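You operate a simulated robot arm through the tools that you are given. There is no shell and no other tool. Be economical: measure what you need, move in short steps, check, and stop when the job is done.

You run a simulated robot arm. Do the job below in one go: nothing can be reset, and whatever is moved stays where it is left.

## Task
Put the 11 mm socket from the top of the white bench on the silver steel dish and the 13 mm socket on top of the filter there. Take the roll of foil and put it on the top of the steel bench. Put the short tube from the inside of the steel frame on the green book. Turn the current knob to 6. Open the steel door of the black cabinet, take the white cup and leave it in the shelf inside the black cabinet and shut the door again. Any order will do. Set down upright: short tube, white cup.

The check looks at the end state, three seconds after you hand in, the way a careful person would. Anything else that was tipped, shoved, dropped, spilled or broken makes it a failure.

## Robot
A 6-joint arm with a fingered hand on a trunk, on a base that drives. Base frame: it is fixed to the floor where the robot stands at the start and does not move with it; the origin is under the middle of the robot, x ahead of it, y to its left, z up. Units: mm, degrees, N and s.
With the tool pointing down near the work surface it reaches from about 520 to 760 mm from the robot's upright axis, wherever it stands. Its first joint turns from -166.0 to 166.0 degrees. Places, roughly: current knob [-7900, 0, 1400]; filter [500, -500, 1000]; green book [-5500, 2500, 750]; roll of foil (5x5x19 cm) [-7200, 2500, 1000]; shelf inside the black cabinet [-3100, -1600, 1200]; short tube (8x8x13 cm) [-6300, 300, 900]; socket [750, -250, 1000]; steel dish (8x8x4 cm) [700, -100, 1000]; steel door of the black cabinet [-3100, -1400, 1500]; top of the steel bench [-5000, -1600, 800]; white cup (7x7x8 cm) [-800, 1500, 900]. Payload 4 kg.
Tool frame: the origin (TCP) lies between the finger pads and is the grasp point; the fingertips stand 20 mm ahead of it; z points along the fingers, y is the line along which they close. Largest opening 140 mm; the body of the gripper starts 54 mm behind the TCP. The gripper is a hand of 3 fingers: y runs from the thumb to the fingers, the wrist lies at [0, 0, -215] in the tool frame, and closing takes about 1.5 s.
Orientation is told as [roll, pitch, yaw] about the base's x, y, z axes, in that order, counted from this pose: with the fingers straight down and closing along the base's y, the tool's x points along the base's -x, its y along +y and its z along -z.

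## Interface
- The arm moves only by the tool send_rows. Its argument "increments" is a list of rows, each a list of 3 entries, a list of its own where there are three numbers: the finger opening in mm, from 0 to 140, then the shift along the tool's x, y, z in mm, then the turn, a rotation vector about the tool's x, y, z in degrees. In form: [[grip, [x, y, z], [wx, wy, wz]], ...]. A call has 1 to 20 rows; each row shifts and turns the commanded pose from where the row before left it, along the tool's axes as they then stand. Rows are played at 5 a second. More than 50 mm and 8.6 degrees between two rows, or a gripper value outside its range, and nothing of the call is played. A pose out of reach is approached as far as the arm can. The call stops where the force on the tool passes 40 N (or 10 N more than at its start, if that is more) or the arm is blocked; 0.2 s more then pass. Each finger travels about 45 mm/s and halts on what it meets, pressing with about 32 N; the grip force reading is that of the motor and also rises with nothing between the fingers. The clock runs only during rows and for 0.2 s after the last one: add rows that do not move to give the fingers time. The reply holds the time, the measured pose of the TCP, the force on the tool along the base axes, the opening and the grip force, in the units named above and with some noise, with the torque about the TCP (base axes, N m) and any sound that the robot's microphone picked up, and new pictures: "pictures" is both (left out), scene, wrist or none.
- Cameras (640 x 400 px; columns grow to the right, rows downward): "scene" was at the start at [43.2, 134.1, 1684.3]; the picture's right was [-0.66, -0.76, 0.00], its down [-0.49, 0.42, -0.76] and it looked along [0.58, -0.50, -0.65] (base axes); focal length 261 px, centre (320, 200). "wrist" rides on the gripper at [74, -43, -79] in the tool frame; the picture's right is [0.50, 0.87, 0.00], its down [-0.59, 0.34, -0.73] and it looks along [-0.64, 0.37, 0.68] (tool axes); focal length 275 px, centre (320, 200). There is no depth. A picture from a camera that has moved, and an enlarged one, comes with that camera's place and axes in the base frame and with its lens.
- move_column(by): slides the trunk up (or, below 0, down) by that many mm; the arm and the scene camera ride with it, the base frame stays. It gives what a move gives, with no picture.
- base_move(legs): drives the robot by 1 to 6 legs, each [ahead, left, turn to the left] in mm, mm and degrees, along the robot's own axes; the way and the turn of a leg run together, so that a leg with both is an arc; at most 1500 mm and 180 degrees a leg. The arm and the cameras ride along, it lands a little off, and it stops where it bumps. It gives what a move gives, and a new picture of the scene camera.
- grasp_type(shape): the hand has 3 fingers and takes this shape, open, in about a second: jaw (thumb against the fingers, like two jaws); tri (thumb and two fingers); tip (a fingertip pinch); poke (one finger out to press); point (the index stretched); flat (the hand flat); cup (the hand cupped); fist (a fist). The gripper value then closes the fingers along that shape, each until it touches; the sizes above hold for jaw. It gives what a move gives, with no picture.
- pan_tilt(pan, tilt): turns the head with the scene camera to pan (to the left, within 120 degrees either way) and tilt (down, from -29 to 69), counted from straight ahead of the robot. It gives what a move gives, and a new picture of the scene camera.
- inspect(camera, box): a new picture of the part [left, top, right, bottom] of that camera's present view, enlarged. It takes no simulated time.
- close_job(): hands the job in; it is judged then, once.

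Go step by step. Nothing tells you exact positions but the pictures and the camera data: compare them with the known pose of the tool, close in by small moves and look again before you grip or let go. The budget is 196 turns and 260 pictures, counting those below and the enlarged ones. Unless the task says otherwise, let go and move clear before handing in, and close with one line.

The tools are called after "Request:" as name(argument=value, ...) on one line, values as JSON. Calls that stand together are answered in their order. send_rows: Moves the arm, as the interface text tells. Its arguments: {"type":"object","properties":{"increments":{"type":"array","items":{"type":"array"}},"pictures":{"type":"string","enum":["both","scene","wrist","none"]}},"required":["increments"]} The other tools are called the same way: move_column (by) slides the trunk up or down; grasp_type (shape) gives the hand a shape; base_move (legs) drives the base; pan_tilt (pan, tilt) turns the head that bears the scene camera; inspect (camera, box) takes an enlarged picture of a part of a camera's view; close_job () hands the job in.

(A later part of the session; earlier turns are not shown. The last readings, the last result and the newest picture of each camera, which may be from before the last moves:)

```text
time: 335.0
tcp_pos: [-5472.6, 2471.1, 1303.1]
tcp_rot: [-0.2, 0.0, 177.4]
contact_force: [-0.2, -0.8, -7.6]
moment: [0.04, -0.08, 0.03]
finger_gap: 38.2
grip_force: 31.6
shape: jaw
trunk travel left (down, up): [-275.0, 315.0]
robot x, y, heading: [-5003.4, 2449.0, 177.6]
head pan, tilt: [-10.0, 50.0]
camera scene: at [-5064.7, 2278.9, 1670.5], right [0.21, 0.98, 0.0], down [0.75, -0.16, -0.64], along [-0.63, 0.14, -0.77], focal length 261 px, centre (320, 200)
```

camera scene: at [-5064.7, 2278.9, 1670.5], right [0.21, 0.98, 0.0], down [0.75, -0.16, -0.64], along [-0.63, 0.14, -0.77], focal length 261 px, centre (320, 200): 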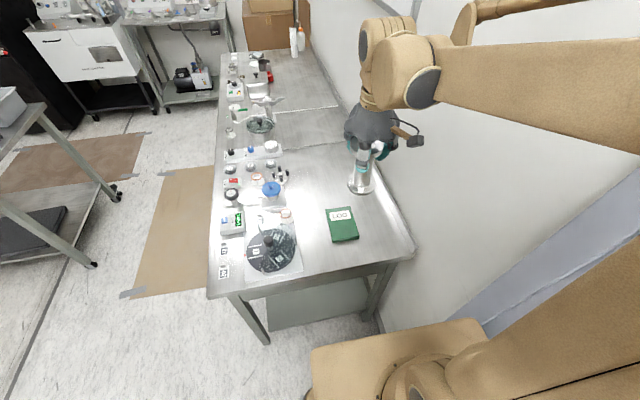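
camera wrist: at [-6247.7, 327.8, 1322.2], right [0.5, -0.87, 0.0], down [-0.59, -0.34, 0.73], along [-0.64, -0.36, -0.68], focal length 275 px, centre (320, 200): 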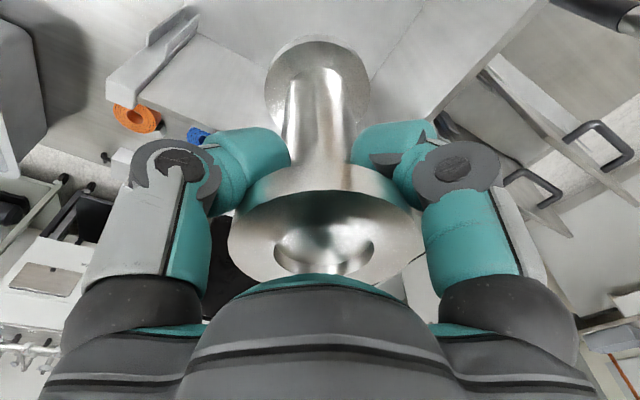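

The book is at about (−5591,2477), top z≈870. Moving the tube above it.

Request:
send_rows(increments=[[20, [-35, 0, 30], [0, 0, 0]], [20, [-35, 0, 35], [0, 0, 0]], [20, [-35, 0, 35], [0, 0, 0]], [20, [-13, 0, 45], [0, 0, 0]], [20, [0, 0, 45], [0, 0, 0]], [20, [0, 0, 45], [0, 0, 0]], [20, [0, 0, 0], [0, 0, 0]]])

Request:
inspect(camera="scene", box=[260, 120, 430, 260])

```text
time: 336.6
tcp_pos: [-5589.3, 2480.3, 1067.2]
tcp_rot: [-0.3, 0.0, 177.3]
contact_force: [-0.2, 0.0, -7.2]
moment: [0.02, -0.04, 0.02]
finger_gap: 38.3
grip_force: 32.3
shape: jaw
trunk travel left (down, up): [-275.0, 315.0]
robot x, y, heading: [-4999.7, 2456.5, 177.9]
head pan, tilt: [-10.0, 50.0]
camera scene: at [-5064.1, 2279.1, 1670.5], right [0.21, 0.98, 0.0], down [0.75, -0.16, -0.64], along [-0.63, 0.14, -0.77], focal length 261 px, centre (320, 200)
camera wrist: at [-5515.6, 2518.5, 1146.8], right [0.46, -0.89, 0.0], down [-0.6, -0.31, 0.73], along [-0.65, -0.34, -0.68], focal length 275 px, centre (320, 200)
```

scene: 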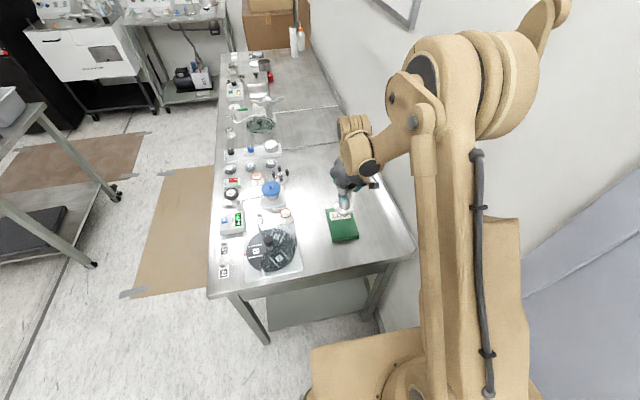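
wrist: 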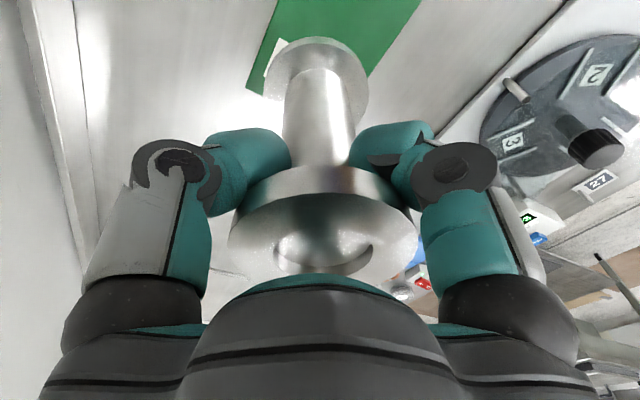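

```text
2.86 times, centred on (345, 190) of scene
camera zoom: at [-5064.1, 2279.1, 1670.5], right [0.21, 0.98, 0.0], down [0.75, -0.16, -0.64], along [-0.63, 0.14, -0.77], focal length 746 px, centre (249, 229)
```

zoom: 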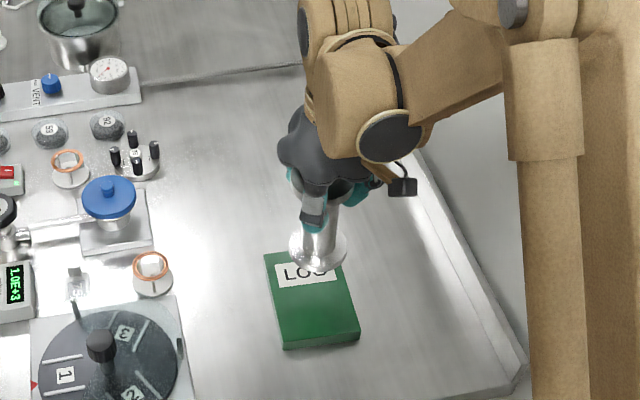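

Centred over the book. Lowering.

Request:
send_rows(increments=[[20, [-4, 3, 30], [0, 0, 0]], [20, [0, 0, 25], [0, 0, 0]], [20, [0, 0, 8], [0, 0, 0]], [20, [0, 0, 0], [0, 0, 0]]], pictures="wrist")

```text
time: 337.6
tcp_pos: [-5596.0, 2475.6, 1005.8]
tcp_rot: [-0.1, 0.0, 177.3]
contact_force: [0.5, -1.1, -7.2]
moment: [0.01, -0.03, 0.0]
finger_gap: 38.1
grip_force: 32.3
shape: jaw
trunk travel left (down, up): [-275.0, 315.0]
robot x, y, heading: [-4999.7, 2453.1, 177.8]
head pan, tilt: [-10.0, 50.0]
camera wrist: at [-5520.2, 2515.0, 1085.4], right [0.46, -0.89, 0.0], down [-0.6, -0.31, 0.73], along [-0.65, -0.34, -0.68], focal length 275 px, centre (320, 200)
```

wrist: 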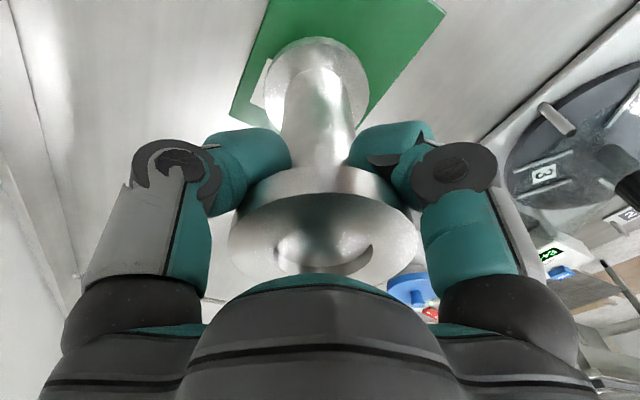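

Request:
send_rows(increments=[[20, [0, 0, 6], [0, 0, 0]], [20, [0, 0, 4], [0, 0, 0]], [20, [0, 0, 3], [0, 0, 0]], [20, [0, 0, 3], [0, 0, 0]], [20, [0, 0, 3], [0, 0, 0]], [20, [0, 0, 0], [0, 0, 0]]], pictures="none")

```text
time: 339.0
tcp_pos: [-5594.1, 2476.3, 987.5]
tcp_rot: [-0.1, 0.0, 177.3]
contact_force: [-3.2, 3.3, 11.6]
moment: [-0.2, 0.15, -0.07]
finger_gap: 38.9
grip_force: 32.1
shape: jaw
trunk travel left (down, up): [-275.0, 315.0]
robot x, y, heading: [-4999.9, 2451.4, 177.7]
head pan, tilt: [-10.0, 50.0]
```

Contact. Ease off slightly, open wide, check.

Request:
send_rows(increments=[[20, [0, 0, -0.8], [0, 0, 0]], [32, [0, 0, 0], [0, 0, 0]], [38, [0, 0, 0], [0, 0, 0]], [44, [0, 0, 0], [0, 0, 0]], [52, [0, 0, 0], [0, 0, 0]], [62, [0, 0, 0], [0, 0, 0]], [72, [0, 0, 0], [0, 0, 0]], [82, [0, 0, 0], [0, 0, 0]], [92, [0, 0, 0], [0, 0, 0]], [95, [0, 0, 0], [0, 0, 0]]], pictures="wrist")

```text
time: 341.2
tcp_pos: [-5594.5, 2475.7, 987.7]
tcp_rot: [-0.2, 0.0, 177.3]
contact_force: [0.0, -0.6, -0.8]
moment: [0.01, -0.01, -0.01]
finger_gap: 94.5
grip_force: 0.1
shape: jaw
trunk travel left (down, up): [-275.0, 315.0]
robot x, y, heading: [-5001.2, 2455.6, 178.3]
head pan, tilt: [-10.0, 50.0]
camera wrist: at [-5519.3, 2514.4, 1067.4], right [0.46, -0.89, 0.0], down [-0.6, -0.31, 0.73], along [-0.65, -0.34, -0.68], focal length 275 px, centre (320, 200)
```

wrist: 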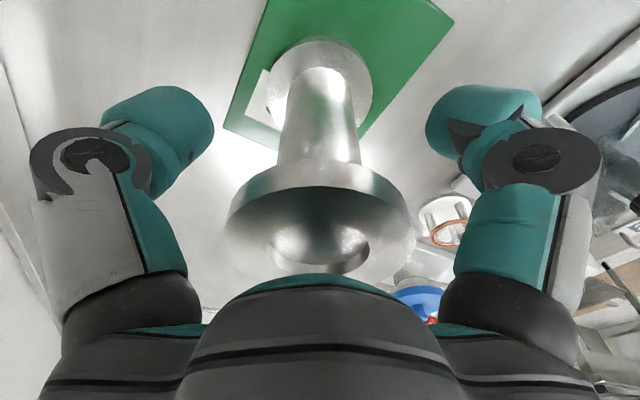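

Released. Lift away and inspect the placement.

Request:
send_rows(increments=[[95, [0, 0, -15], [0, 0, 0]], [95, [0, 0, -40], [0, 0, 0]], [95, [0, 0, -45], [0, 0, 0]], [95, [0, 0, -45], [0, 0, 0]], [95, [0, 0, -45], [0, 0, 0]], [95, [30, 0, -30], [0, 0, 0]], [95, [40, 0, 0], [0, 0, 0]], [95, [40, 0, 0], [0, 0, 0]]], pictures="wrist")

Request:
inspect(camera="scene", box=[280, 150, 420, 260])

```text
time: 343.0
tcp_pos: [-5481.3, 2468.5, 1207.6]
tcp_rot: [-0.1, -0.1, 177.4]
contact_force: [0.1, -0.8, -0.5]
moment: [0.01, 0.04, 0.01]
finger_gap: 94.4
grip_force: 0.1
shape: jaw
trunk travel left (down, up): [-275.0, 315.0]
robot x, y, heading: [-5000.1, 2453.5, 177.7]
head pan, tilt: [-10.0, 50.0]
camera wrist: at [-5406.6, 2508.6, 1287.1], right [0.46, -0.89, 0.0], down [-0.6, -0.31, 0.73], along [-0.65, -0.34, -0.68], focal length 275 px, centre (320, 200)
```

wrist: 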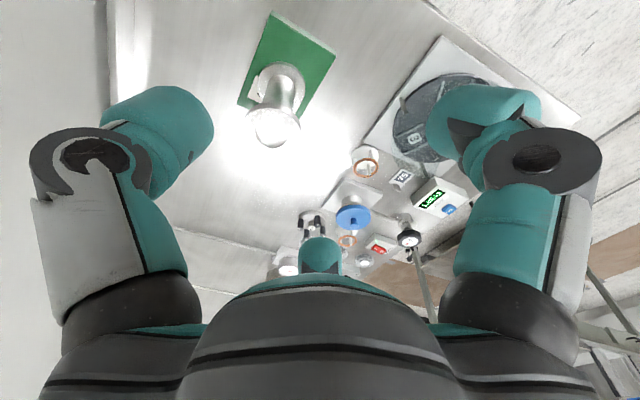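

```text
3.64 times, centred on (350, 205) of scene
camera zoom: at [-5061.5, 2278.9, 1670.5], right [0.21, 0.98, 0.0], down [0.75, -0.16, -0.64], along [-0.63, 0.14, -0.77], focal length 949 px, centre (211, 182)
```

zoom: 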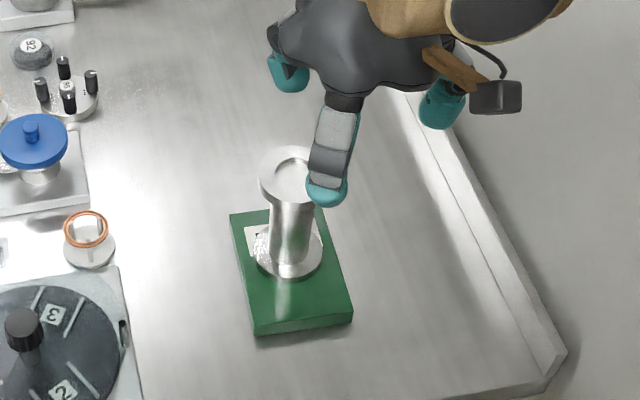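

The tube stands upright on the book. Next the foil roll, standing at about (−7173,2540). It's far back, so I'll take it from the front with the hand nearly level. Driving there.

Request:
base_move(legs=[[0, 850, 2], [1080, 0, 0], [1080, 0, 0], [0, 0, -90]])

Request:
pan_tilt(pan=-10, tilt=35)

```text
time: 361.5
tcp_pos: [-7182.4, 2108.2, 1207.7]
tcp_rot: [-0.1, 0.0, 89.5]
contact_force: [0.4, -0.5, 0.2]
moment: [0.0, 0.02, 0.02]
finger_gap: 94.5
grip_force: 0.0
shape: jaw
trunk travel left (down, up): [-275.0, 315.0]
robot x, y, heading: [-7184.1, 1626.2, 89.9]
head pan, tilt: [-10.0, 50.0]
camera scene: at [-7358.4, 1680.2, 1670.5], right [0.98, -0.17, 0.0], down [-0.13, -0.75, -0.64], along [0.11, 0.63, -0.77], focal length 261 px, centre (320, 200)
```

scene: 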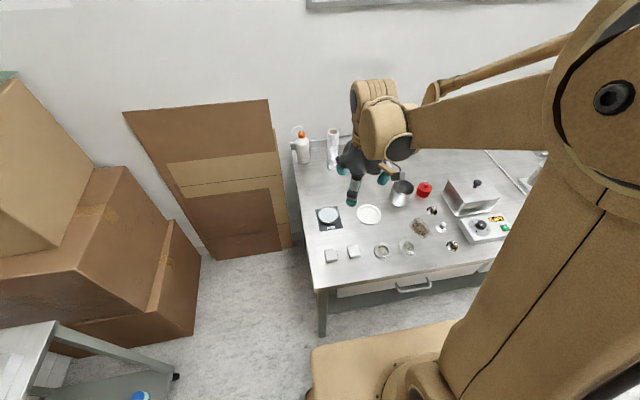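

```text
time: 362.3
tcp_pos: [-7182.8, 2108.8, 1206.4]
tcp_rot: [-0.3, 0.0, 89.6]
contact_force: [0.5, 0.7, -0.2]
moment: [-0.01, 0.0, 0.0]
finger_gap: 94.5
grip_force: 0.1
shape: jaw
trunk travel left (down, up): [-275.0, 315.0]
robot x, y, heading: [-7177.9, 1626.0, 89.9]
head pan, tilt: [-10.0, 35.0]
camera scene: at [-7356.5, 1691.0, 1692.1], right [0.98, -0.17, 0.0], down [-0.1, -0.57, -0.82], along [0.14, 0.81, -0.57], focal length 261 px, centre (320, 200)
```

scene: 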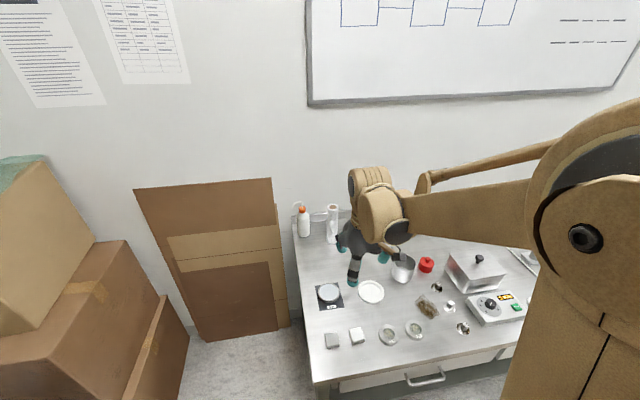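

Request:
inspect(camera="scene", box=[280, 190, 480, 350])

```text
2.50 times, centred on (380, 270) of scene
camera zoom: at [-7356.5, 1691.0, 1692.1], right [0.98, -0.17, 0.0], down [-0.1, -0.57, -0.82], along [0.14, 0.81, -0.57], focal length 652 px, centre (170, 25)
```

zoom: 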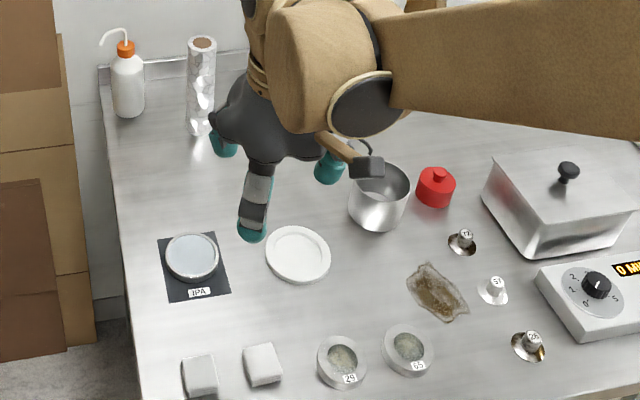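

Foil at about (−7158,2538), z 848–1040, path clear. Lower the trunk, reach forward and tilt the hand to 75°.

Request:
move_column(by=-170)

Request:
send_rows(increments=[[95, [-45, -4, 0], [0, 0, 0]], [95, [-45, -4, 0], [0, 0, 0]], [95, [-45, -4, 0], [0, 0, 0]], [95, [-45, -4, 0], [0, 0, 0]], [95, [-45, -4, 0], [0, 0, 0]], [95, [-40, -4, 0], [0, 0, 0]], [95, [0, 0, 0], [0, -8.3, 0]], [95, [0, 0, 0], [0, -8.3, 0]], [95, [0, 0, 0], [0, -8.3, 0]], [95, [0, 0, 0], [0, -8.3, 0]], [95, [0, 0, 0], [0, -8.3, 0]], [95, [0, 0, 0], [0, -8.3, 0]], [95, [0, 0, 0], [0, -8.3, 0]], [95, [0, 0, 0], [0, -8.3, 0]], [95, [0, 0, 0], [0, -8.3, 0]], [95, [0, 0, 0], [0, 0, 0]]])

```text
time: 364.2
tcp_pos: [-7183.0, 2108.0, 1036.5]
tcp_rot: [-0.2, 0.0, 89.4]
contact_force: [0.6, 0.5, 0.1]
moment: [-0.01, -0.04, 0.02]
finger_gap: 94.6
grip_force: 0.0
shape: jaw
trunk travel left (down, up): [-105.0, 485.0]
robot x, y, heading: [-7178.9, 1623.6, 90.0]
head pan, tilt: [-10.0, 35.0]
```

```text
time: 367.6
tcp_pos: [-7155.4, 2373.8, 1036.9]
tcp_rot: [-0.8, -74.8, 90.2]
contact_force: [-0.1, 0.3, -0.8]
moment: [-0.03, -0.03, 0.0]
finger_gap: 94.5
grip_force: 0.1
shape: jaw
trunk travel left (down, up): [-105.0, 485.0]
robot x, y, heading: [-7180.3, 1625.2, 90.2]
head pan, tilt: [-10.0, 35.0]
camera scene: at [-7356.5, 1691.1, 1522.2], right [0.98, -0.17, 0.0], down [-0.1, -0.56, -0.82], along [0.14, 0.81, -0.57], focal length 261 px, centre (320, 200)
camera wrist: at [-7115.2, 2276.7, 986.8], right [-0.87, -0.12, -0.49], down [-0.35, -0.55, 0.76], along [-0.36, 0.83, 0.43], focal length 275 px, centre (320, 200)
```

scene: 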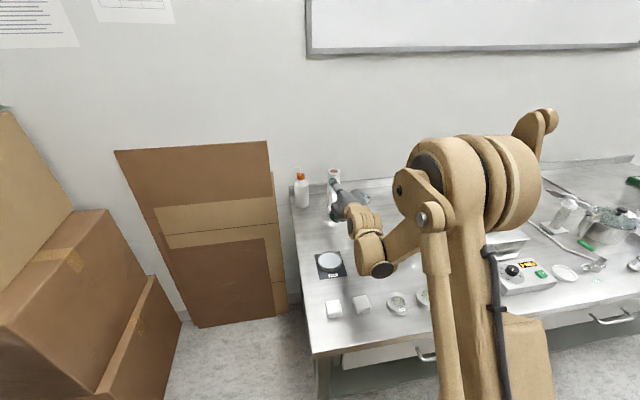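
wrist: 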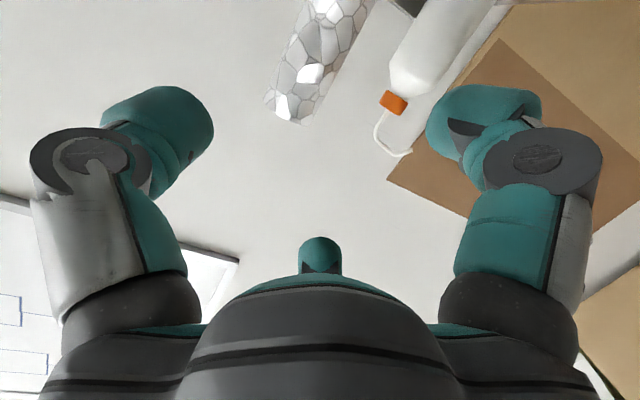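

The foil lies straight ahead in line. Advancing along the hand axis.

Request:
send_rows(increments=[[95, [0.9, 0, 42], [0, 0, 0]], [95, [0.9, 0, 42], [0, 0, 0]], [95, [0.9, 0, 42], [0, 0, 0]], [95, [0, 0, 0], [0, 0, 0]]], pictures="wrist")

```text
time: 368.6
tcp_pos: [-7155.4, 2493.0, 999.1]
tcp_rot: [-0.6, -74.7, 90.1]
contact_force: [-0.5, -0.3, 0.6]
moment: [0.0, -0.02, -0.02]
finger_gap: 94.7
grip_force: 0.0
shape: jaw
trunk travel left (down, up): [-105.0, 485.0]
robot x, y, heading: [-7184.6, 1625.7, 90.0]
head pan, tilt: [-10.0, 35.0]
camera wrist: at [-7113.4, 2397.1, 949.3], right [-0.87, -0.12, -0.48], down [-0.35, -0.55, 0.76], along [-0.36, 0.83, 0.43], focal length 275 px, centre (320, 200)
```

wrist: 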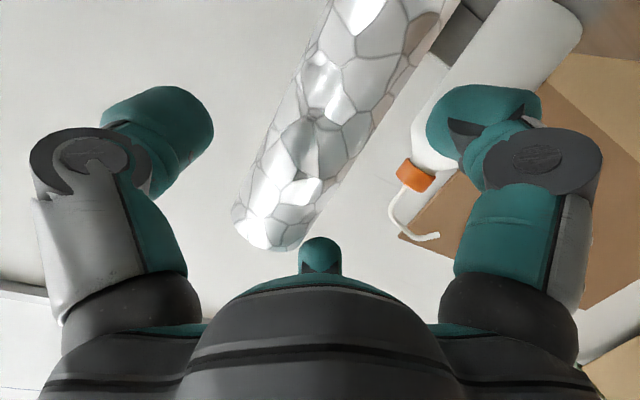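

Request:
send_rows(increments=[[95, [0.9, 0, 25], [0, 0, 0]], [95, [0.9, 0, 18], [0, 0, 0]], [85, [0, 0, 0], [0, 0, 0]], [75, [0, 0, 0], [0, 0, 0]], [65, [0, 0, 0], [0, 0, 0]], [55, [0, 0, 0], [0, 0, 0]], [45, [0, 0, 0], [0, 0, 0]], [35, [0, 0, 0], [0, 0, 0]], [28, [0, 0, 0], [0, 0, 0]], [28, [0, 0, 0], [0, 0, 0]]], pictures="wrist")

```text
time: 370.8
tcp_pos: [-7154.4, 2534.6, 986.1]
tcp_rot: [-0.5, -74.7, 90.1]
contact_force: [-1.9, 0.7, 6.1]
moment: [0.05, -0.11, 0.02]
finger_gap: 54.7
grip_force: 31.1
shape: jaw
trunk travel left (down, up): [-105.0, 485.0]
robot x, y, heading: [-7181.7, 1626.8, 89.6]
head pan, tilt: [-10.0, 35.0]
camera wrist: at [-7112.6, 2438.4, 937.1], right [-0.87, -0.12, -0.48], down [-0.35, -0.55, 0.76], along [-0.36, 0.83, 0.43], focal length 275 px, centre (320, 200)
```

wrist: 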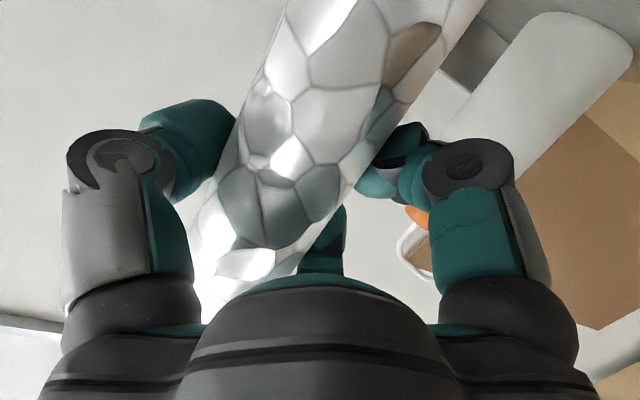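

Gripped. Lifting.

Request:
send_rows(increments=[[20, [-9.7, 0, -2.6], [0, 0, 0]], [20, [-19.3, 0, -5.2], [0, 0, 0]], [20, [-38.6, 0, -10.4], [0, 0, 0]], [20, [-38.6, 0, -10.4], [0, 0, 0]], [20, [-19, 0, -5], [0, 0, 0]], [20, [0, 0, 0], [0, 0, 0]]])

```text
time: 372.2
tcp_pos: [-7152.6, 2535.7, 1117.8]
tcp_rot: [-0.5, -74.6, 89.9]
contact_force: [-0.3, -0.4, -2.6]
moment: [0.01, 0.07, 0.01]
finger_gap: 54.7
grip_force: 31.9
shape: jaw
trunk travel left (down, up): [-105.0, 485.0]
robot x, y, heading: [-7178.9, 1625.1, 89.9]
head pan, tilt: [-10.0, 35.0]
camera scene: at [-7356.5, 1691.8, 1522.1], right [0.98, -0.17, 0.0], down [-0.1, -0.57, -0.82], along [0.14, 0.81, -0.57], focal length 261 px, centre (320, 200)
camera wrist: at [-7111.9, 2439.1, 1067.0], right [-0.87, -0.12, -0.48], down [-0.35, -0.55, 0.76], along [-0.36, 0.83, 0.43], focal length 275 px, centre (320, 200)
```

scene: 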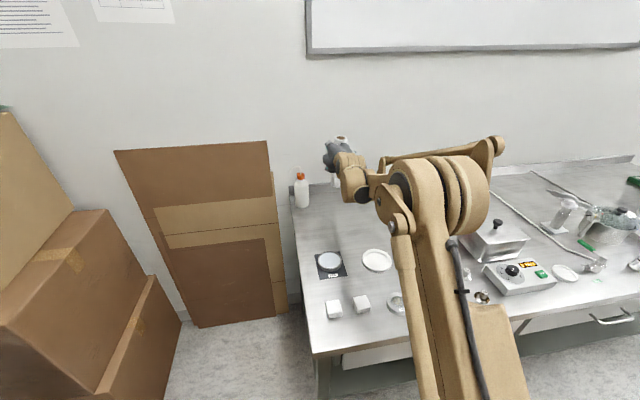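
wrist: 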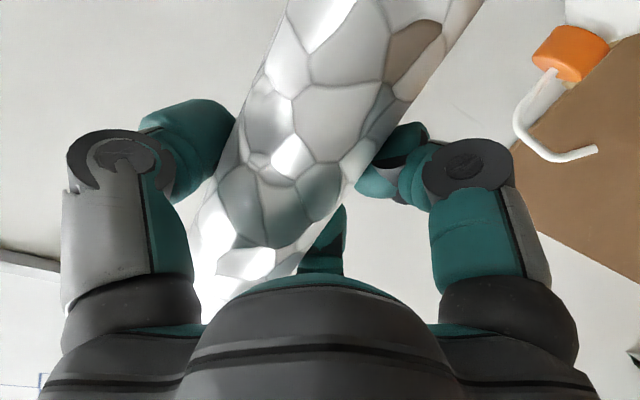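

Foil held. Retract, raise, and drive south past the rack toward the steel bench.

Request:
send_rows(increments=[[20, [-6.6, 0, -39.7], [0, 0, 0]], [20, [-6.6, 0, -39.7], [0, 0, 0]], [20, [-6.6, 0, -39.7], [0, 0, 0]], [20, [-6.6, 0, -39.7], [0, 0, 0]], [20, [-6.6, 0, -39.7], [0, 0, 0]], [20, [-6.6, 0, -39.7], [0, 0, 0]]], pictures="none")

Request:
move_column(by=170)

Request:
base_move(legs=[[-700, 120, 0], [-850, 0, 0]])

Request:
pan_tilt(pan=95, tilt=20)

```text
time: 373.6
tcp_pos: [-7158.3, 2313.8, 1219.2]
tcp_rot: [-0.7, -74.8, 90.2]
contact_force: [-0.4, -0.7, -3.5]
moment: [0.02, 0.06, -0.01]
finger_gap: 54.9
grip_force: 31.7
shape: jaw
trunk travel left (down, up): [-105.0, 485.0]
robot x, y, heading: [-7180.9, 1623.5, 89.9]
head pan, tilt: [-10.0, 35.0]
```

```text
time: 375.6
tcp_pos: [-7157.7, 2316.5, 1388.3]
tcp_rot: [-0.6, -74.7, 90.1]
contact_force: [-0.2, -0.2, -4.7]
moment: [-0.01, 0.07, 0.01]
finger_gap: 54.9
grip_force: 32.1
shape: jaw
trunk travel left (down, up): [-275.0, 315.0]
robot x, y, heading: [-7181.5, 1620.3, 90.3]
head pan, tilt: [-10.0, 35.0]
```

```text
time: 383.5
tcp_pos: [-7276.0, 765.3, 1388.8]
tcp_rot: [-0.7, -74.7, 89.7]
contact_force: [-1.6, 0.2, -4.1]
moment: [-0.05, 0.05, 0.01]
finger_gap: 54.6
grip_force: 32.1
shape: jaw
trunk travel left (down, up): [-275.0, 315.0]
robot x, y, heading: [-7306.6, 76.1, 89.2]
head pan, tilt: [-10.0, 35.0]
camera scene: at [-7477.8, 143.3, 1692.2], right [0.98, -0.18, 0.0], down [-0.1, -0.56, -0.82], along [0.15, 0.81, -0.57], focal length 261 px, centre (320, 200)
```

scene: 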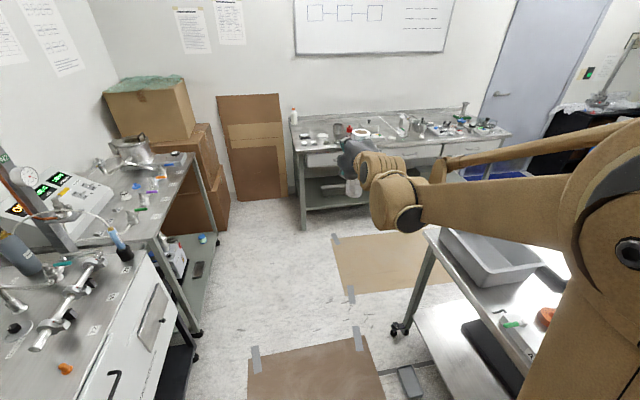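

```text
time: 385.4
tcp_pos: [-7275.9, 767.9, 1388.3]
tcp_rot: [-0.6, -74.7, 89.7]
contact_force: [-0.5, -0.2, -4.1]
moment: [0.0, 0.11, 0.02]
finger_gap: 54.9
grip_force: 31.9
shape: jaw
trunk travel left (down, up): [-275.0, 315.0]
robot x, y, heading: [-7303.5, 78.4, 89.5]
head pan, tilt: [95.0, 20.0]
camera scene: at [-7586.6, 50.1, 1716.1], right [-0.08, 1.0, 0.0], down [0.34, 0.03, -0.94], along [-0.94, -0.07, -0.34], focal length 261 px, centre (320, 200)
```

scene: 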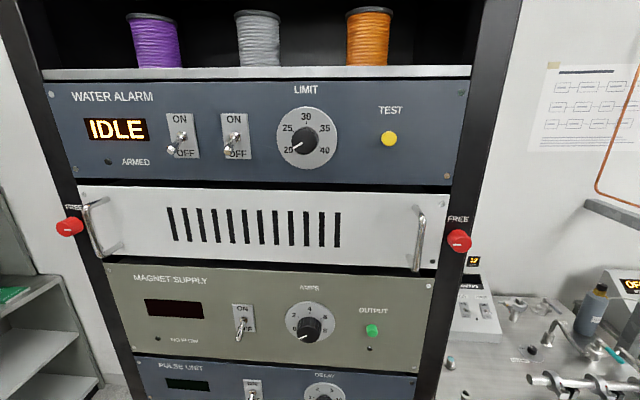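

The rack is in view; the "AMPS" knob on the magnet supply is the current knob. Zooming to read its scale.

Request:
inspect(camera="scene", box=[270, 275, 350, 350])

Request:
inspect(camera="scene", box=[100, 260, 440, 400])

```text
5.33 times, centred on (310, 312) of scene
camera zoom: at [-7586.6, 50.1, 1716.1], right [-0.08, 1.0, 0.0], down [0.34, 0.03, -0.94], along [-0.94, -0.07, -0.34], focal length 1392 px, centre (373, -400)
```

zoom: 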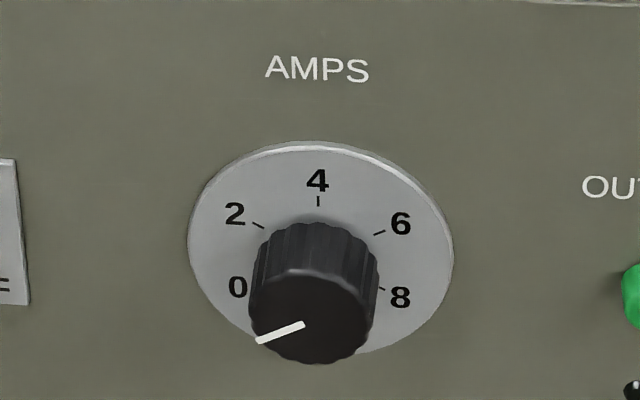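

```text
1.88 times, centred on (270, 330) of scene
camera zoom: at [-7586.6, 50.1, 1716.1], right [-0.08, 1.0, 0.0], down [0.34, 0.03, -0.94], along [-0.94, -0.07, -0.34], focal length 491 px, centre (414, -45)
```

zoom: 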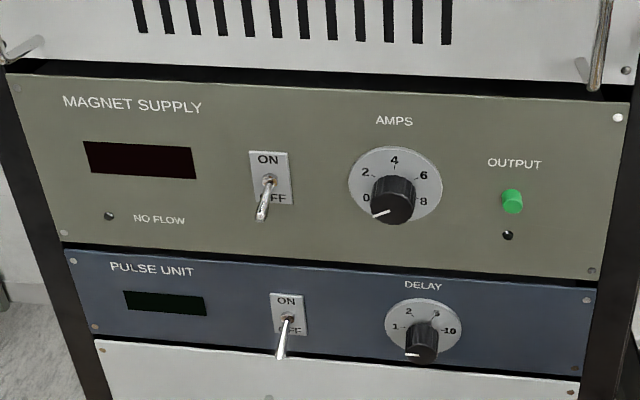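

The pointer is at 0; it must turn 180° clockwise to 6. First I'll deliver the foil: turn east, go south, then east to the steel bench.

Request:
base_move(legs=[[0, 0, -90], [0, -800, 0.5], [1100, 0, 0], [1130, 0, 0]])

Request:
pan_tilt(pan=-70, tilt=35)

```text
time: 404.2
tcp_pos: [-4383.4, -777.8, 1387.6]
tcp_rot: [-0.6, -74.6, -0.8]
contact_force: [0.6, -0.8, -4.1]
moment: [0.09, -0.01, -0.01]
finger_gap: 54.3
grip_force: 32.0
shape: jaw
trunk travel left (down, up): [-275.0, 315.0]
robot x, y, heading: [-5074.5, -745.0, -1.1]
head pan, tilt: [95.0, 20.0]
camera scene: at [-5099.6, -462.8, 1716.1], right [1.0, 0.07, 0.0], down [0.02, -0.34, -0.94], along [-0.07, 0.94, -0.34], focal length 261 px, centre (320, 200)
```

scene: 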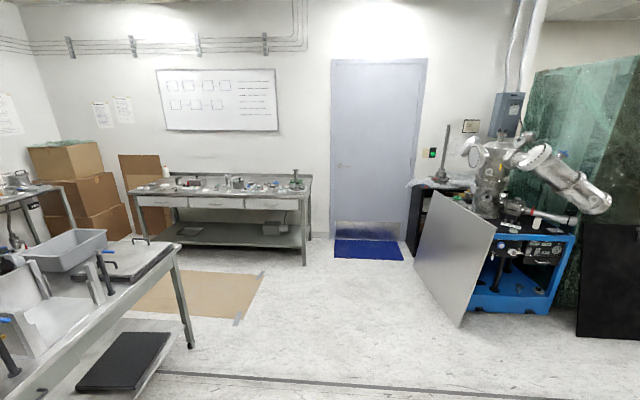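

```text
time: 406.7
tcp_pos: [-4385.1, -778.1, 1389.2]
tcp_rot: [-0.7, -74.7, -0.7]
contact_force: [-0.1, -1.0, -3.7]
moment: [0.08, 0.02, -0.02]
finger_gap: 54.8
grip_force: 31.9
shape: jaw
trunk travel left (down, up): [-275.0, 315.0]
robot x, y, heading: [-5077.2, -745.0, -0.8]
head pan, tilt: [-70.0, 35.0]
camera scene: at [-5064.3, -638.9, 1692.2], right [-0.94, -0.33, 0.0], down [-0.19, 0.54, -0.82], along [0.27, -0.77, -0.57], focal length 261 px, centre (320, 200)
```

scene: 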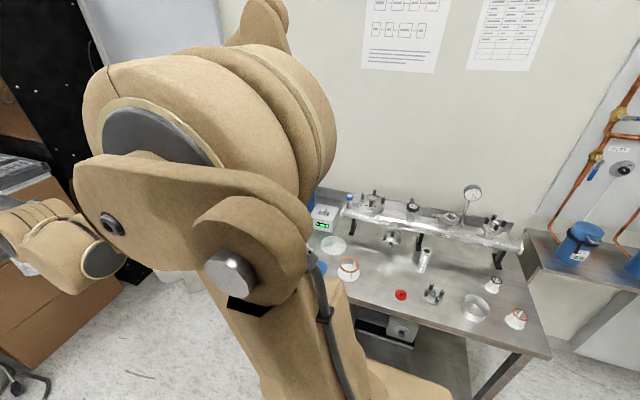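

Now turn to face the bench, back off a bit, and check the spot.

Request:
base_move(legs=[[0, 0, -89.5], [-170, 60, 0]])

Request:
pan_tilt(pan=15, tilt=40)

```text
time: 412.0
tcp_pos: [-5036.1, -1264.1, 1389.9]
tcp_rot: [-0.7, -74.7, -89.6]
contact_force: [0.6, 0.2, -2.9]
moment: [0.04, -0.11, -0.02]
finger_gap: 54.4
grip_force: 32.3
shape: jaw
trunk travel left (down, up): [-275.0, 315.0]
robot x, y, heading: [-5019.7, -573.7, -90.0]
head pan, tilt: [-70.0, 35.0]
camera scene: at [-4909.6, -583.9, 1692.2], right [-0.34, 0.94, 0.0], down [0.54, 0.2, -0.82], along [-0.77, -0.28, -0.57], focal length 261 px, centre (320, 200)
```

scene: 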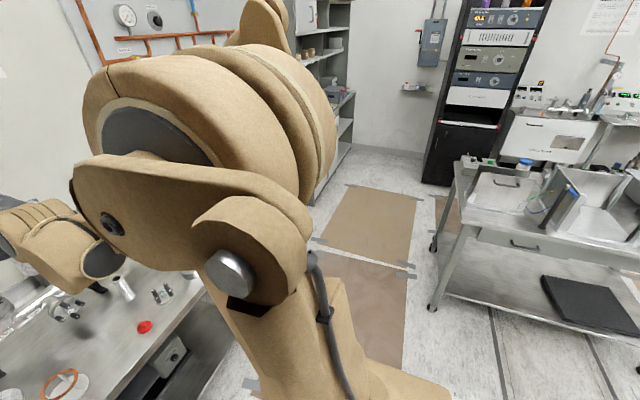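

```text
time: 413.6
tcp_pos: [-5036.6, -1267.3, 1389.9]
tcp_rot: [-0.7, -74.8, -89.7]
contact_force: [0.1, -0.3, -4.1]
moment: [-0.01, -0.07, 0.0]
finger_gap: 54.3
grip_force: 32.2
shape: jaw
trunk travel left (down, up): [-275.0, 315.0]
robot x, y, heading: [-5013.1, -575.9, -89.6]
head pan, tilt: [15.0, 40.0]
camera scene: at [-4805.4, -637.4, 1684.6], right [-0.97, -0.26, 0.0], down [-0.17, 0.62, -0.77], along [0.2, -0.74, -0.64], focal length 261 px, centre (320, 200)
```

scene: 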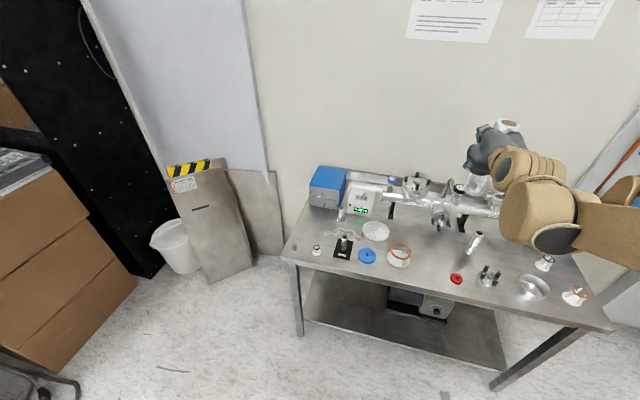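

Spot at (−5070,−1395) is free. Lower the trunk and bring the foil over it.

Request:
move_column(by=-200)

Request:
send_rows(increments=[[20, [26.7, -5.5, 29.2], [0, 0, 0]], [20, [26.7, -5.5, 29.2], [0, 0, 0]], [20, [26.7, -5.5, 29.2], [0, 0, 0]], [20, [26.7, -5.5, 29.2], [0, 0, 0]], [20, [26.7, -5.5, 29.2], [0, 0, 0]], [20, [26.7, -5.5, 29.2], [0, 0, 0]], [20, [0, 0, 0], [0, 0, 0]]])

Request:
inspect(camera="scene", box=[360, 150, 580, 300])

```text
time: 415.7
tcp_pos: [-5036.8, -1265.6, 1189.8]
tcp_rot: [-0.6, -74.7, -89.8]
contact_force: [-0.6, 0.0, -4.1]
moment: [0.02, -0.1, -0.03]
finger_gap: 54.4
grip_force: 31.7
shape: jaw
trunk travel left (down, up): [-75.0, 515.0]
robot x, y, heading: [-5014.8, -577.1, -90.1]
head pan, tilt: [15.0, 40.0]
```

```text
time: 417.3
tcp_pos: [-5070.8, -1394.7, 986.0]
tcp_rot: [-0.6, -74.7, -89.7]
contact_force: [0.1, 0.5, -4.0]
moment: [0.01, -0.04, 0.01]
finger_gap: 54.2
grip_force: 32.0
shape: jaw
trunk travel left (down, up): [-75.0, 515.0]
robot x, y, heading: [-5015.4, -573.2, -90.1]
head pan, tilt: [15.0, 40.0]
camera scene: at [-4805.3, -637.4, 1484.7], right [-0.97, -0.26, 0.0], down [-0.17, 0.62, -0.77], along [0.2, -0.74, -0.64], focal length 261 px, centre (320, 200)
camera wrist: at [-5113.9, -1299.1, 936.7], right [0.87, 0.13, -0.48], down [0.34, 0.55, 0.76], along [0.36, -0.82, 0.43], focal length 275 px, centre (320, 200)
```

scene: 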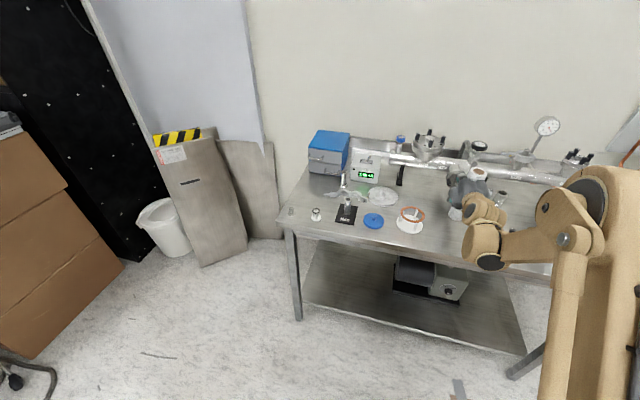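
wrist: 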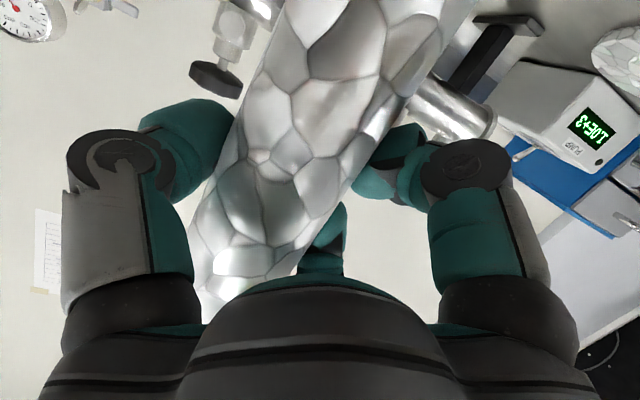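

```text
2.67 times, centred on (470, 225) of scene
camera zoom: at [-4805.3, -637.4, 1484.7], right [-0.97, -0.26, 0.0], down [-0.17, 0.62, -0.77], along [0.2, -0.74, -0.64], focal length 696 px, centre (-80, 133)
```

zoom: 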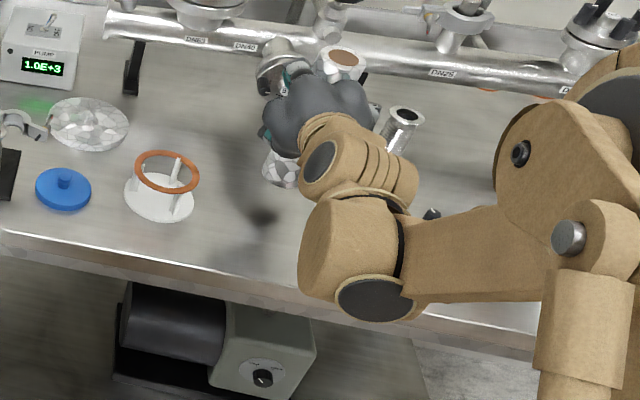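

Clear. Lowering until the foil touches the bench.

Request:
send_rows(increments=[[20, [24, 0, 6.5], [0, 0, 0]], [20, [9.7, 0, 2.6], [0, 0, 0]], [20, [2.9, 0, 0.8], [0, 0, 0]], [20, [2.9, 0, 0.8], [0, 0, 0]], [20, [2.9, 0, 0.8], [0, 0, 0]], [20, [0, 0, 0], [0, 0, 0]]], pictures="none")

```text
time: 418.7
tcp_pos: [-5069.2, -1390.4, 947.2]
tcp_rot: [-0.8, -75.0, -89.6]
contact_force: [3.7, -7.1, 34.5]
moment: [-0.35, 0.51, 0.12]
finger_gap: 54.6
grip_force: 32.1
shape: jaw
trunk travel left (down, up): [-75.0, 515.0]
robot x, y, heading: [-5016.0, -574.5, -89.5]
head pan, tilt: [15.0, 40.0]
```

Request:
send_rows(increments=[[20, [-2.9, 0, -0.8], [0, 0, 0]], [20, [0, 0, 0], [0, 0, 0]]], pictures="none")

```text
time: 419.3
tcp_pos: [-5069.8, -1391.7, 948.1]
tcp_rot: [-0.7, -74.6, -89.7]
contact_force: [2.1, -2.7, 14.1]
moment: [-0.05, 0.15, 0.04]
finger_gap: 54.3
grip_force: 31.4
shape: jaw
trunk travel left (down, up): [-75.0, 515.0]
robot x, y, heading: [-5019.6, -574.8, -89.7]
head pan, tilt: [15.0, 40.0]
```

Slightly more relief, then release slowly.

Request:
send_rows(increments=[[20, [-1.5, 0, -0.4], [0, 0, 0]], [36, [0, 0, 0], [0, 0, 0]], [46, [0, 0, 0], [0, 0, 0]], [54, [0, 0, 0], [0, 0, 0]], [60, [0, 0, 0], [0, 0, 0]], [68, [0, 0, 0], [0, 0, 0]], [78, [0, 0, 0], [0, 0, 0]], [88, [0, 0, 0], [0, 0, 0]], [95, [0, 0, 0], [0, 0, 0]], [95, [0, 0, 0], [0, 0, 0]]], pictures="wrist")

```text
time: 421.5
tcp_pos: [-5070.2, -1392.2, 947.4]
tcp_rot: [-0.6, -74.8, -89.7]
contact_force: [0.3, 0.2, -0.4]
moment: [-0.01, -0.02, 0.0]
finger_gap: 94.5
grip_force: 0.0
shape: jaw
trunk travel left (down, up): [-75.0, 515.0]
robot x, y, heading: [-5021.6, -574.2, -89.8]
head pan, tilt: [15.0, 40.0]
camera wrist: at [-5113.8, -1296.9, 898.8], right [0.87, 0.13, -0.48], down [0.34, 0.55, 0.76], along [0.36, -0.82, 0.43], focal length 275 px, centre (320, 200)
```

wrist: 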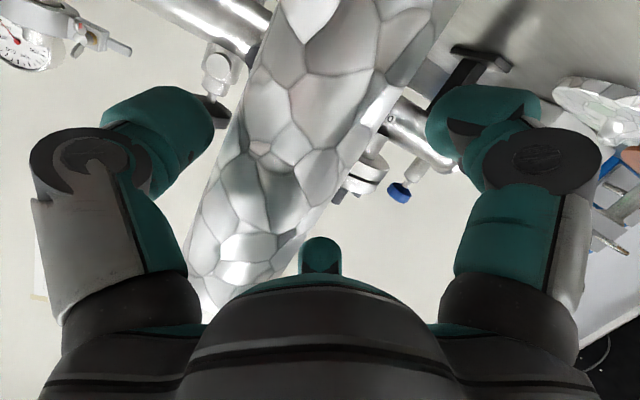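

The foil stands free. Backing straight off along the hand axis.

Request:
send_rows(increments=[[95, [0, 0, -20], [0, 0, 0]], [95, [0, 0, -40], [0, 0, 0]], [95, [0, 0, -45], [0, 0, 0]], [95, [-10, 0, -45], [0, 0, 0]], [95, [-20, 0, -40], [0, 0, 0]], [95, [-30, 0, -30], [0, 0, 0]], [95, [-40, 0, -20], [0, 0, 0]], [95, [-40, 0, -10], [0, 0, 0]], [95, [0, 0, 0], [0, 0, 0]]], pictures="scene")

Request:
inspect(camera="scene", box=[280, 100, 600, 300])

```text
time: 423.5
tcp_pos: [-5068.2, -1188.5, 1151.2]
tcp_rot: [-0.6, -74.7, -89.6]
contact_force: [-0.6, -0.1, 0.7]
moment: [0.0, 0.03, 0.0]
finger_gap: 94.5
grip_force: 0.1
shape: jaw
trunk travel left (down, up): [-75.0, 515.0]
robot x, y, heading: [-5015.3, -575.3, -89.5]
head pan, tilt: [15.0, 40.0]
camera scene: at [-4805.3, -636.8, 1484.6], right [-0.97, -0.26, 0.0], down [-0.17, 0.62, -0.77], along [0.2, -0.74, -0.64], focal length 261 px, centre (320, 200)
```

scene: 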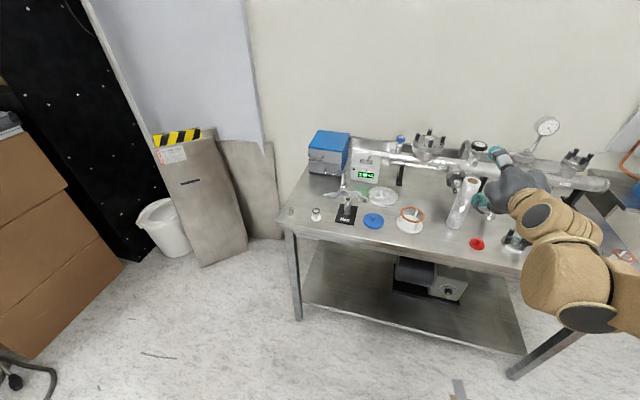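

```text
2.00 times, centred on (440, 200) of scene
camera zoom: at [-4805.3, -636.8, 1484.6], right [-0.97, -0.26, 0.0], down [-0.17, 0.62, -0.77], along [0.2, -0.74, -0.64], focal length 522 px, centre (80, 200)
```

zoom: 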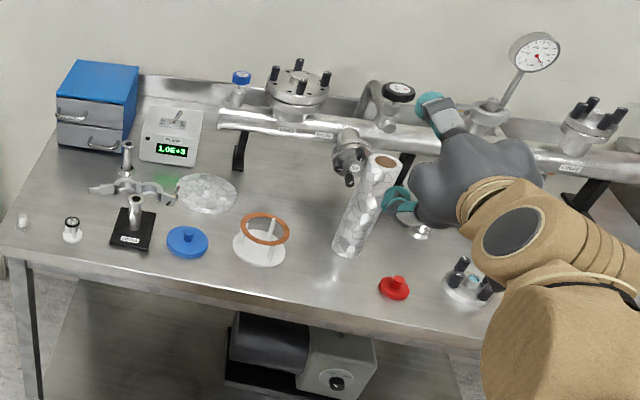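

Foil stands on the steel bench, everything else in place. Now to the rack for the knob.

Request:
move_column(by=200)

Request:
base_move(legs=[[125, 0, 0], [0, 0, -90.5], [1100, 0, 0], [1045, 0, 0], [0, -690, 0]])

Request:
pan_tilt(pan=0, tilt=15)

```text
time: 425.7
tcp_pos: [-5068.7, -1189.2, 1352.9]
tcp_rot: [-0.6, -74.7, -89.8]
contact_force: [-0.2, 0.0, 1.1]
moment: [-0.01, -0.01, 0.0]
finger_gap: 94.6
grip_force: 0.1
shape: jaw
trunk travel left (down, up): [-275.0, 315.0]
robot x, y, heading: [-5018.5, -575.3, -89.3]
head pan, tilt: [15.0, 40.0]
```

```text
time: 444.3
tcp_pos: [-7756.5, 30.6, 1351.7]
tcp_rot: [-0.6, -74.7, 174.4]
contact_force: [-0.8, -0.8, 1.4]
moment: [0.01, -0.04, -0.07]
finger_gap: 94.9
grip_force: 0.0
shape: jaw
trunk travel left (down, up): [-275.0, 315.0]
robot x, y, heading: [-7147.5, -85.4, 174.1]
head pan, tilt: [15.0, 40.0]
camera scene: at [-7237.4, -290.6, 1684.7], right [-0.16, 0.99, 0.0], down [0.64, 0.1, -0.77], along [-0.76, -0.12, -0.64], focal length 261 px, centre (320, 200)
```

scene: 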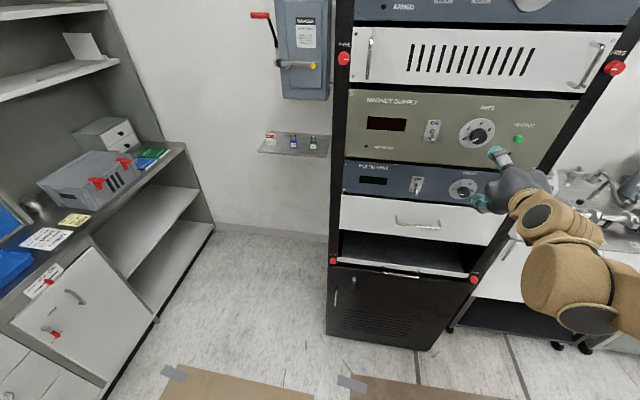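

```text
time: 445.2
tcp_pos: [-7755.7, 30.4, 1351.1]
tcp_rot: [-0.6, -74.8, 174.3]
contact_force: [0.1, -0.3, 0.2]
moment: [-0.04, 0.0, 0.03]
finger_gap: 94.6
grip_force: 0.0
shape: jaw
trunk travel left (down, up): [-275.0, 315.0]
robot x, y, heading: [-7149.6, -84.2, 174.5]
head pan, tilt: [0.0, 15.0]
camera scene: at [-7245.5, -266.4, 1724.2], right [0.1, 0.99, 0.0], down [0.26, -0.03, -0.97], along [-0.96, 0.1, -0.26], focal length 261 px, centre (320, 200)
```

scene: 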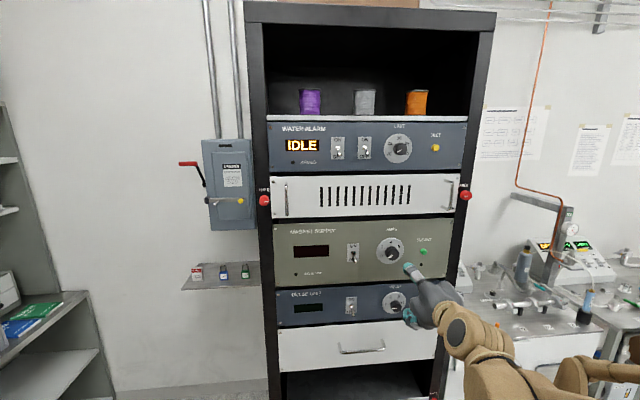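

Request:
inspect(camera="scene", box=[350, 220, 450, 300])

Request:
inspect(camera="wrist", box=[0, 0, 640, 400])

```text
5.00 times, centred on (400, 260) of scene
camera zoom: at [-7245.5, -266.4, 1724.2], right [0.1, 0.99, 0.0], down [0.26, -0.03, -0.97], along [-0.96, 0.1, -0.26], focal length 1305 px, centre (-80, -100)
```

zoom: 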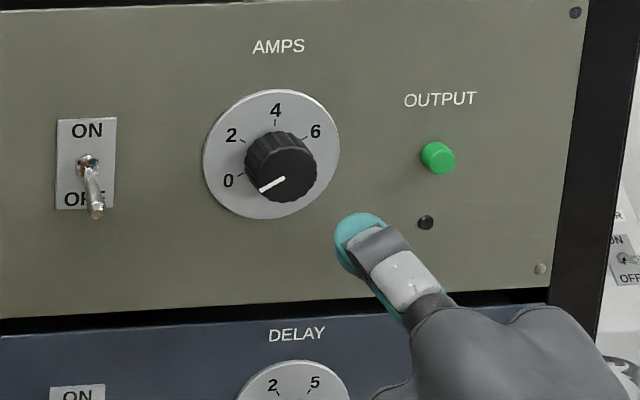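

```text
1.00 times, centred on (320, 200) of wrist (not enlarged: the box is as wide or as high as the picture)
camera zoom: at [-7657.0, 63.0, 1302.0], right [0.04, -0.87, -0.48], down [0.51, -0.4, 0.76], along [-0.86, -0.28, 0.43], focal length 275 px, centre (320, 200)
```

zoom: 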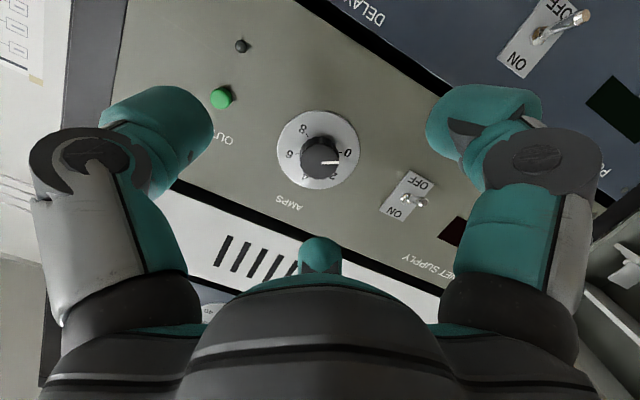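

The knob front is at about (−7903,8,1378), panel ≈22 mm behind it. I'll square the robot to the rack (turn 5.6° left), then level the hand in front of the knob.

Request:
base_move(legs=[[0, 0, 5.6]])

Request:
send_rows(increments=[[80, [0, 0, 0], [0, -8, 0]], [70, [0, 0, 0], [0, -7.3, 0]], [60, [0, 0, 0], [0, 0, 0]]], pictures="wrist")

```text
time: 446.1
tcp_pos: [-7763.2, -27.9, 1350.9]
tcp_rot: [-0.8, -74.6, 178.5]
contact_force: [1.0, -0.6, -0.6]
moment: [0.02, -0.01, -0.08]
finger_gap: 94.8
grip_force: 0.1
shape: jaw
trunk travel left (down, up): [-275.0, 315.0]
robot x, y, heading: [-7149.4, -97.6, 178.1]
head pan, tilt: [0.0, 15.0]
camera scene: at [-7232.9, -288.8, 1724.1], right [0.03, 1.0, 0.0], down [0.26, -0.01, -0.97], along [-0.97, 0.03, -0.26], focal length 261 px, centre (320, 200)
```

scene: 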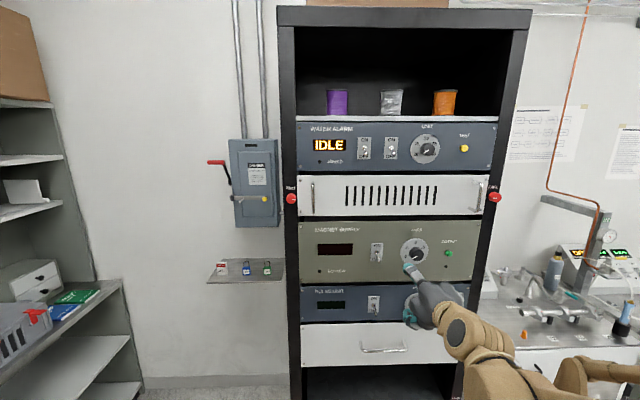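

```text
time: 446.9
tcp_pos: [-7763.3, -28.2, 1352.5]
tcp_rot: [-3.5, -88.5, -179.0]
contact_force: [0.0, -0.1, -0.3]
moment: [0.0, 0.02, 0.01]
finger_gap: 60.9
grip_force: 0.0
shape: jaw
trunk travel left (down, up): [-275.0, 315.0]
robot x, y, heading: [-7150.1, -100.0, 178.2]
head pan, tilt: [0.0, 15.0]
camera wrist: at [-7681.3, 10.7, 1280.7], right [-0.02, -0.86, -0.5], down [0.71, -0.37, 0.6], along [-0.71, -0.34, 0.62], focal length 275 px, centre (320, 200)
```

wrist: 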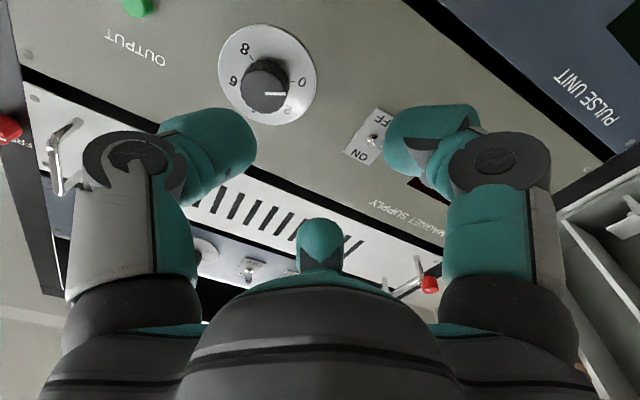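

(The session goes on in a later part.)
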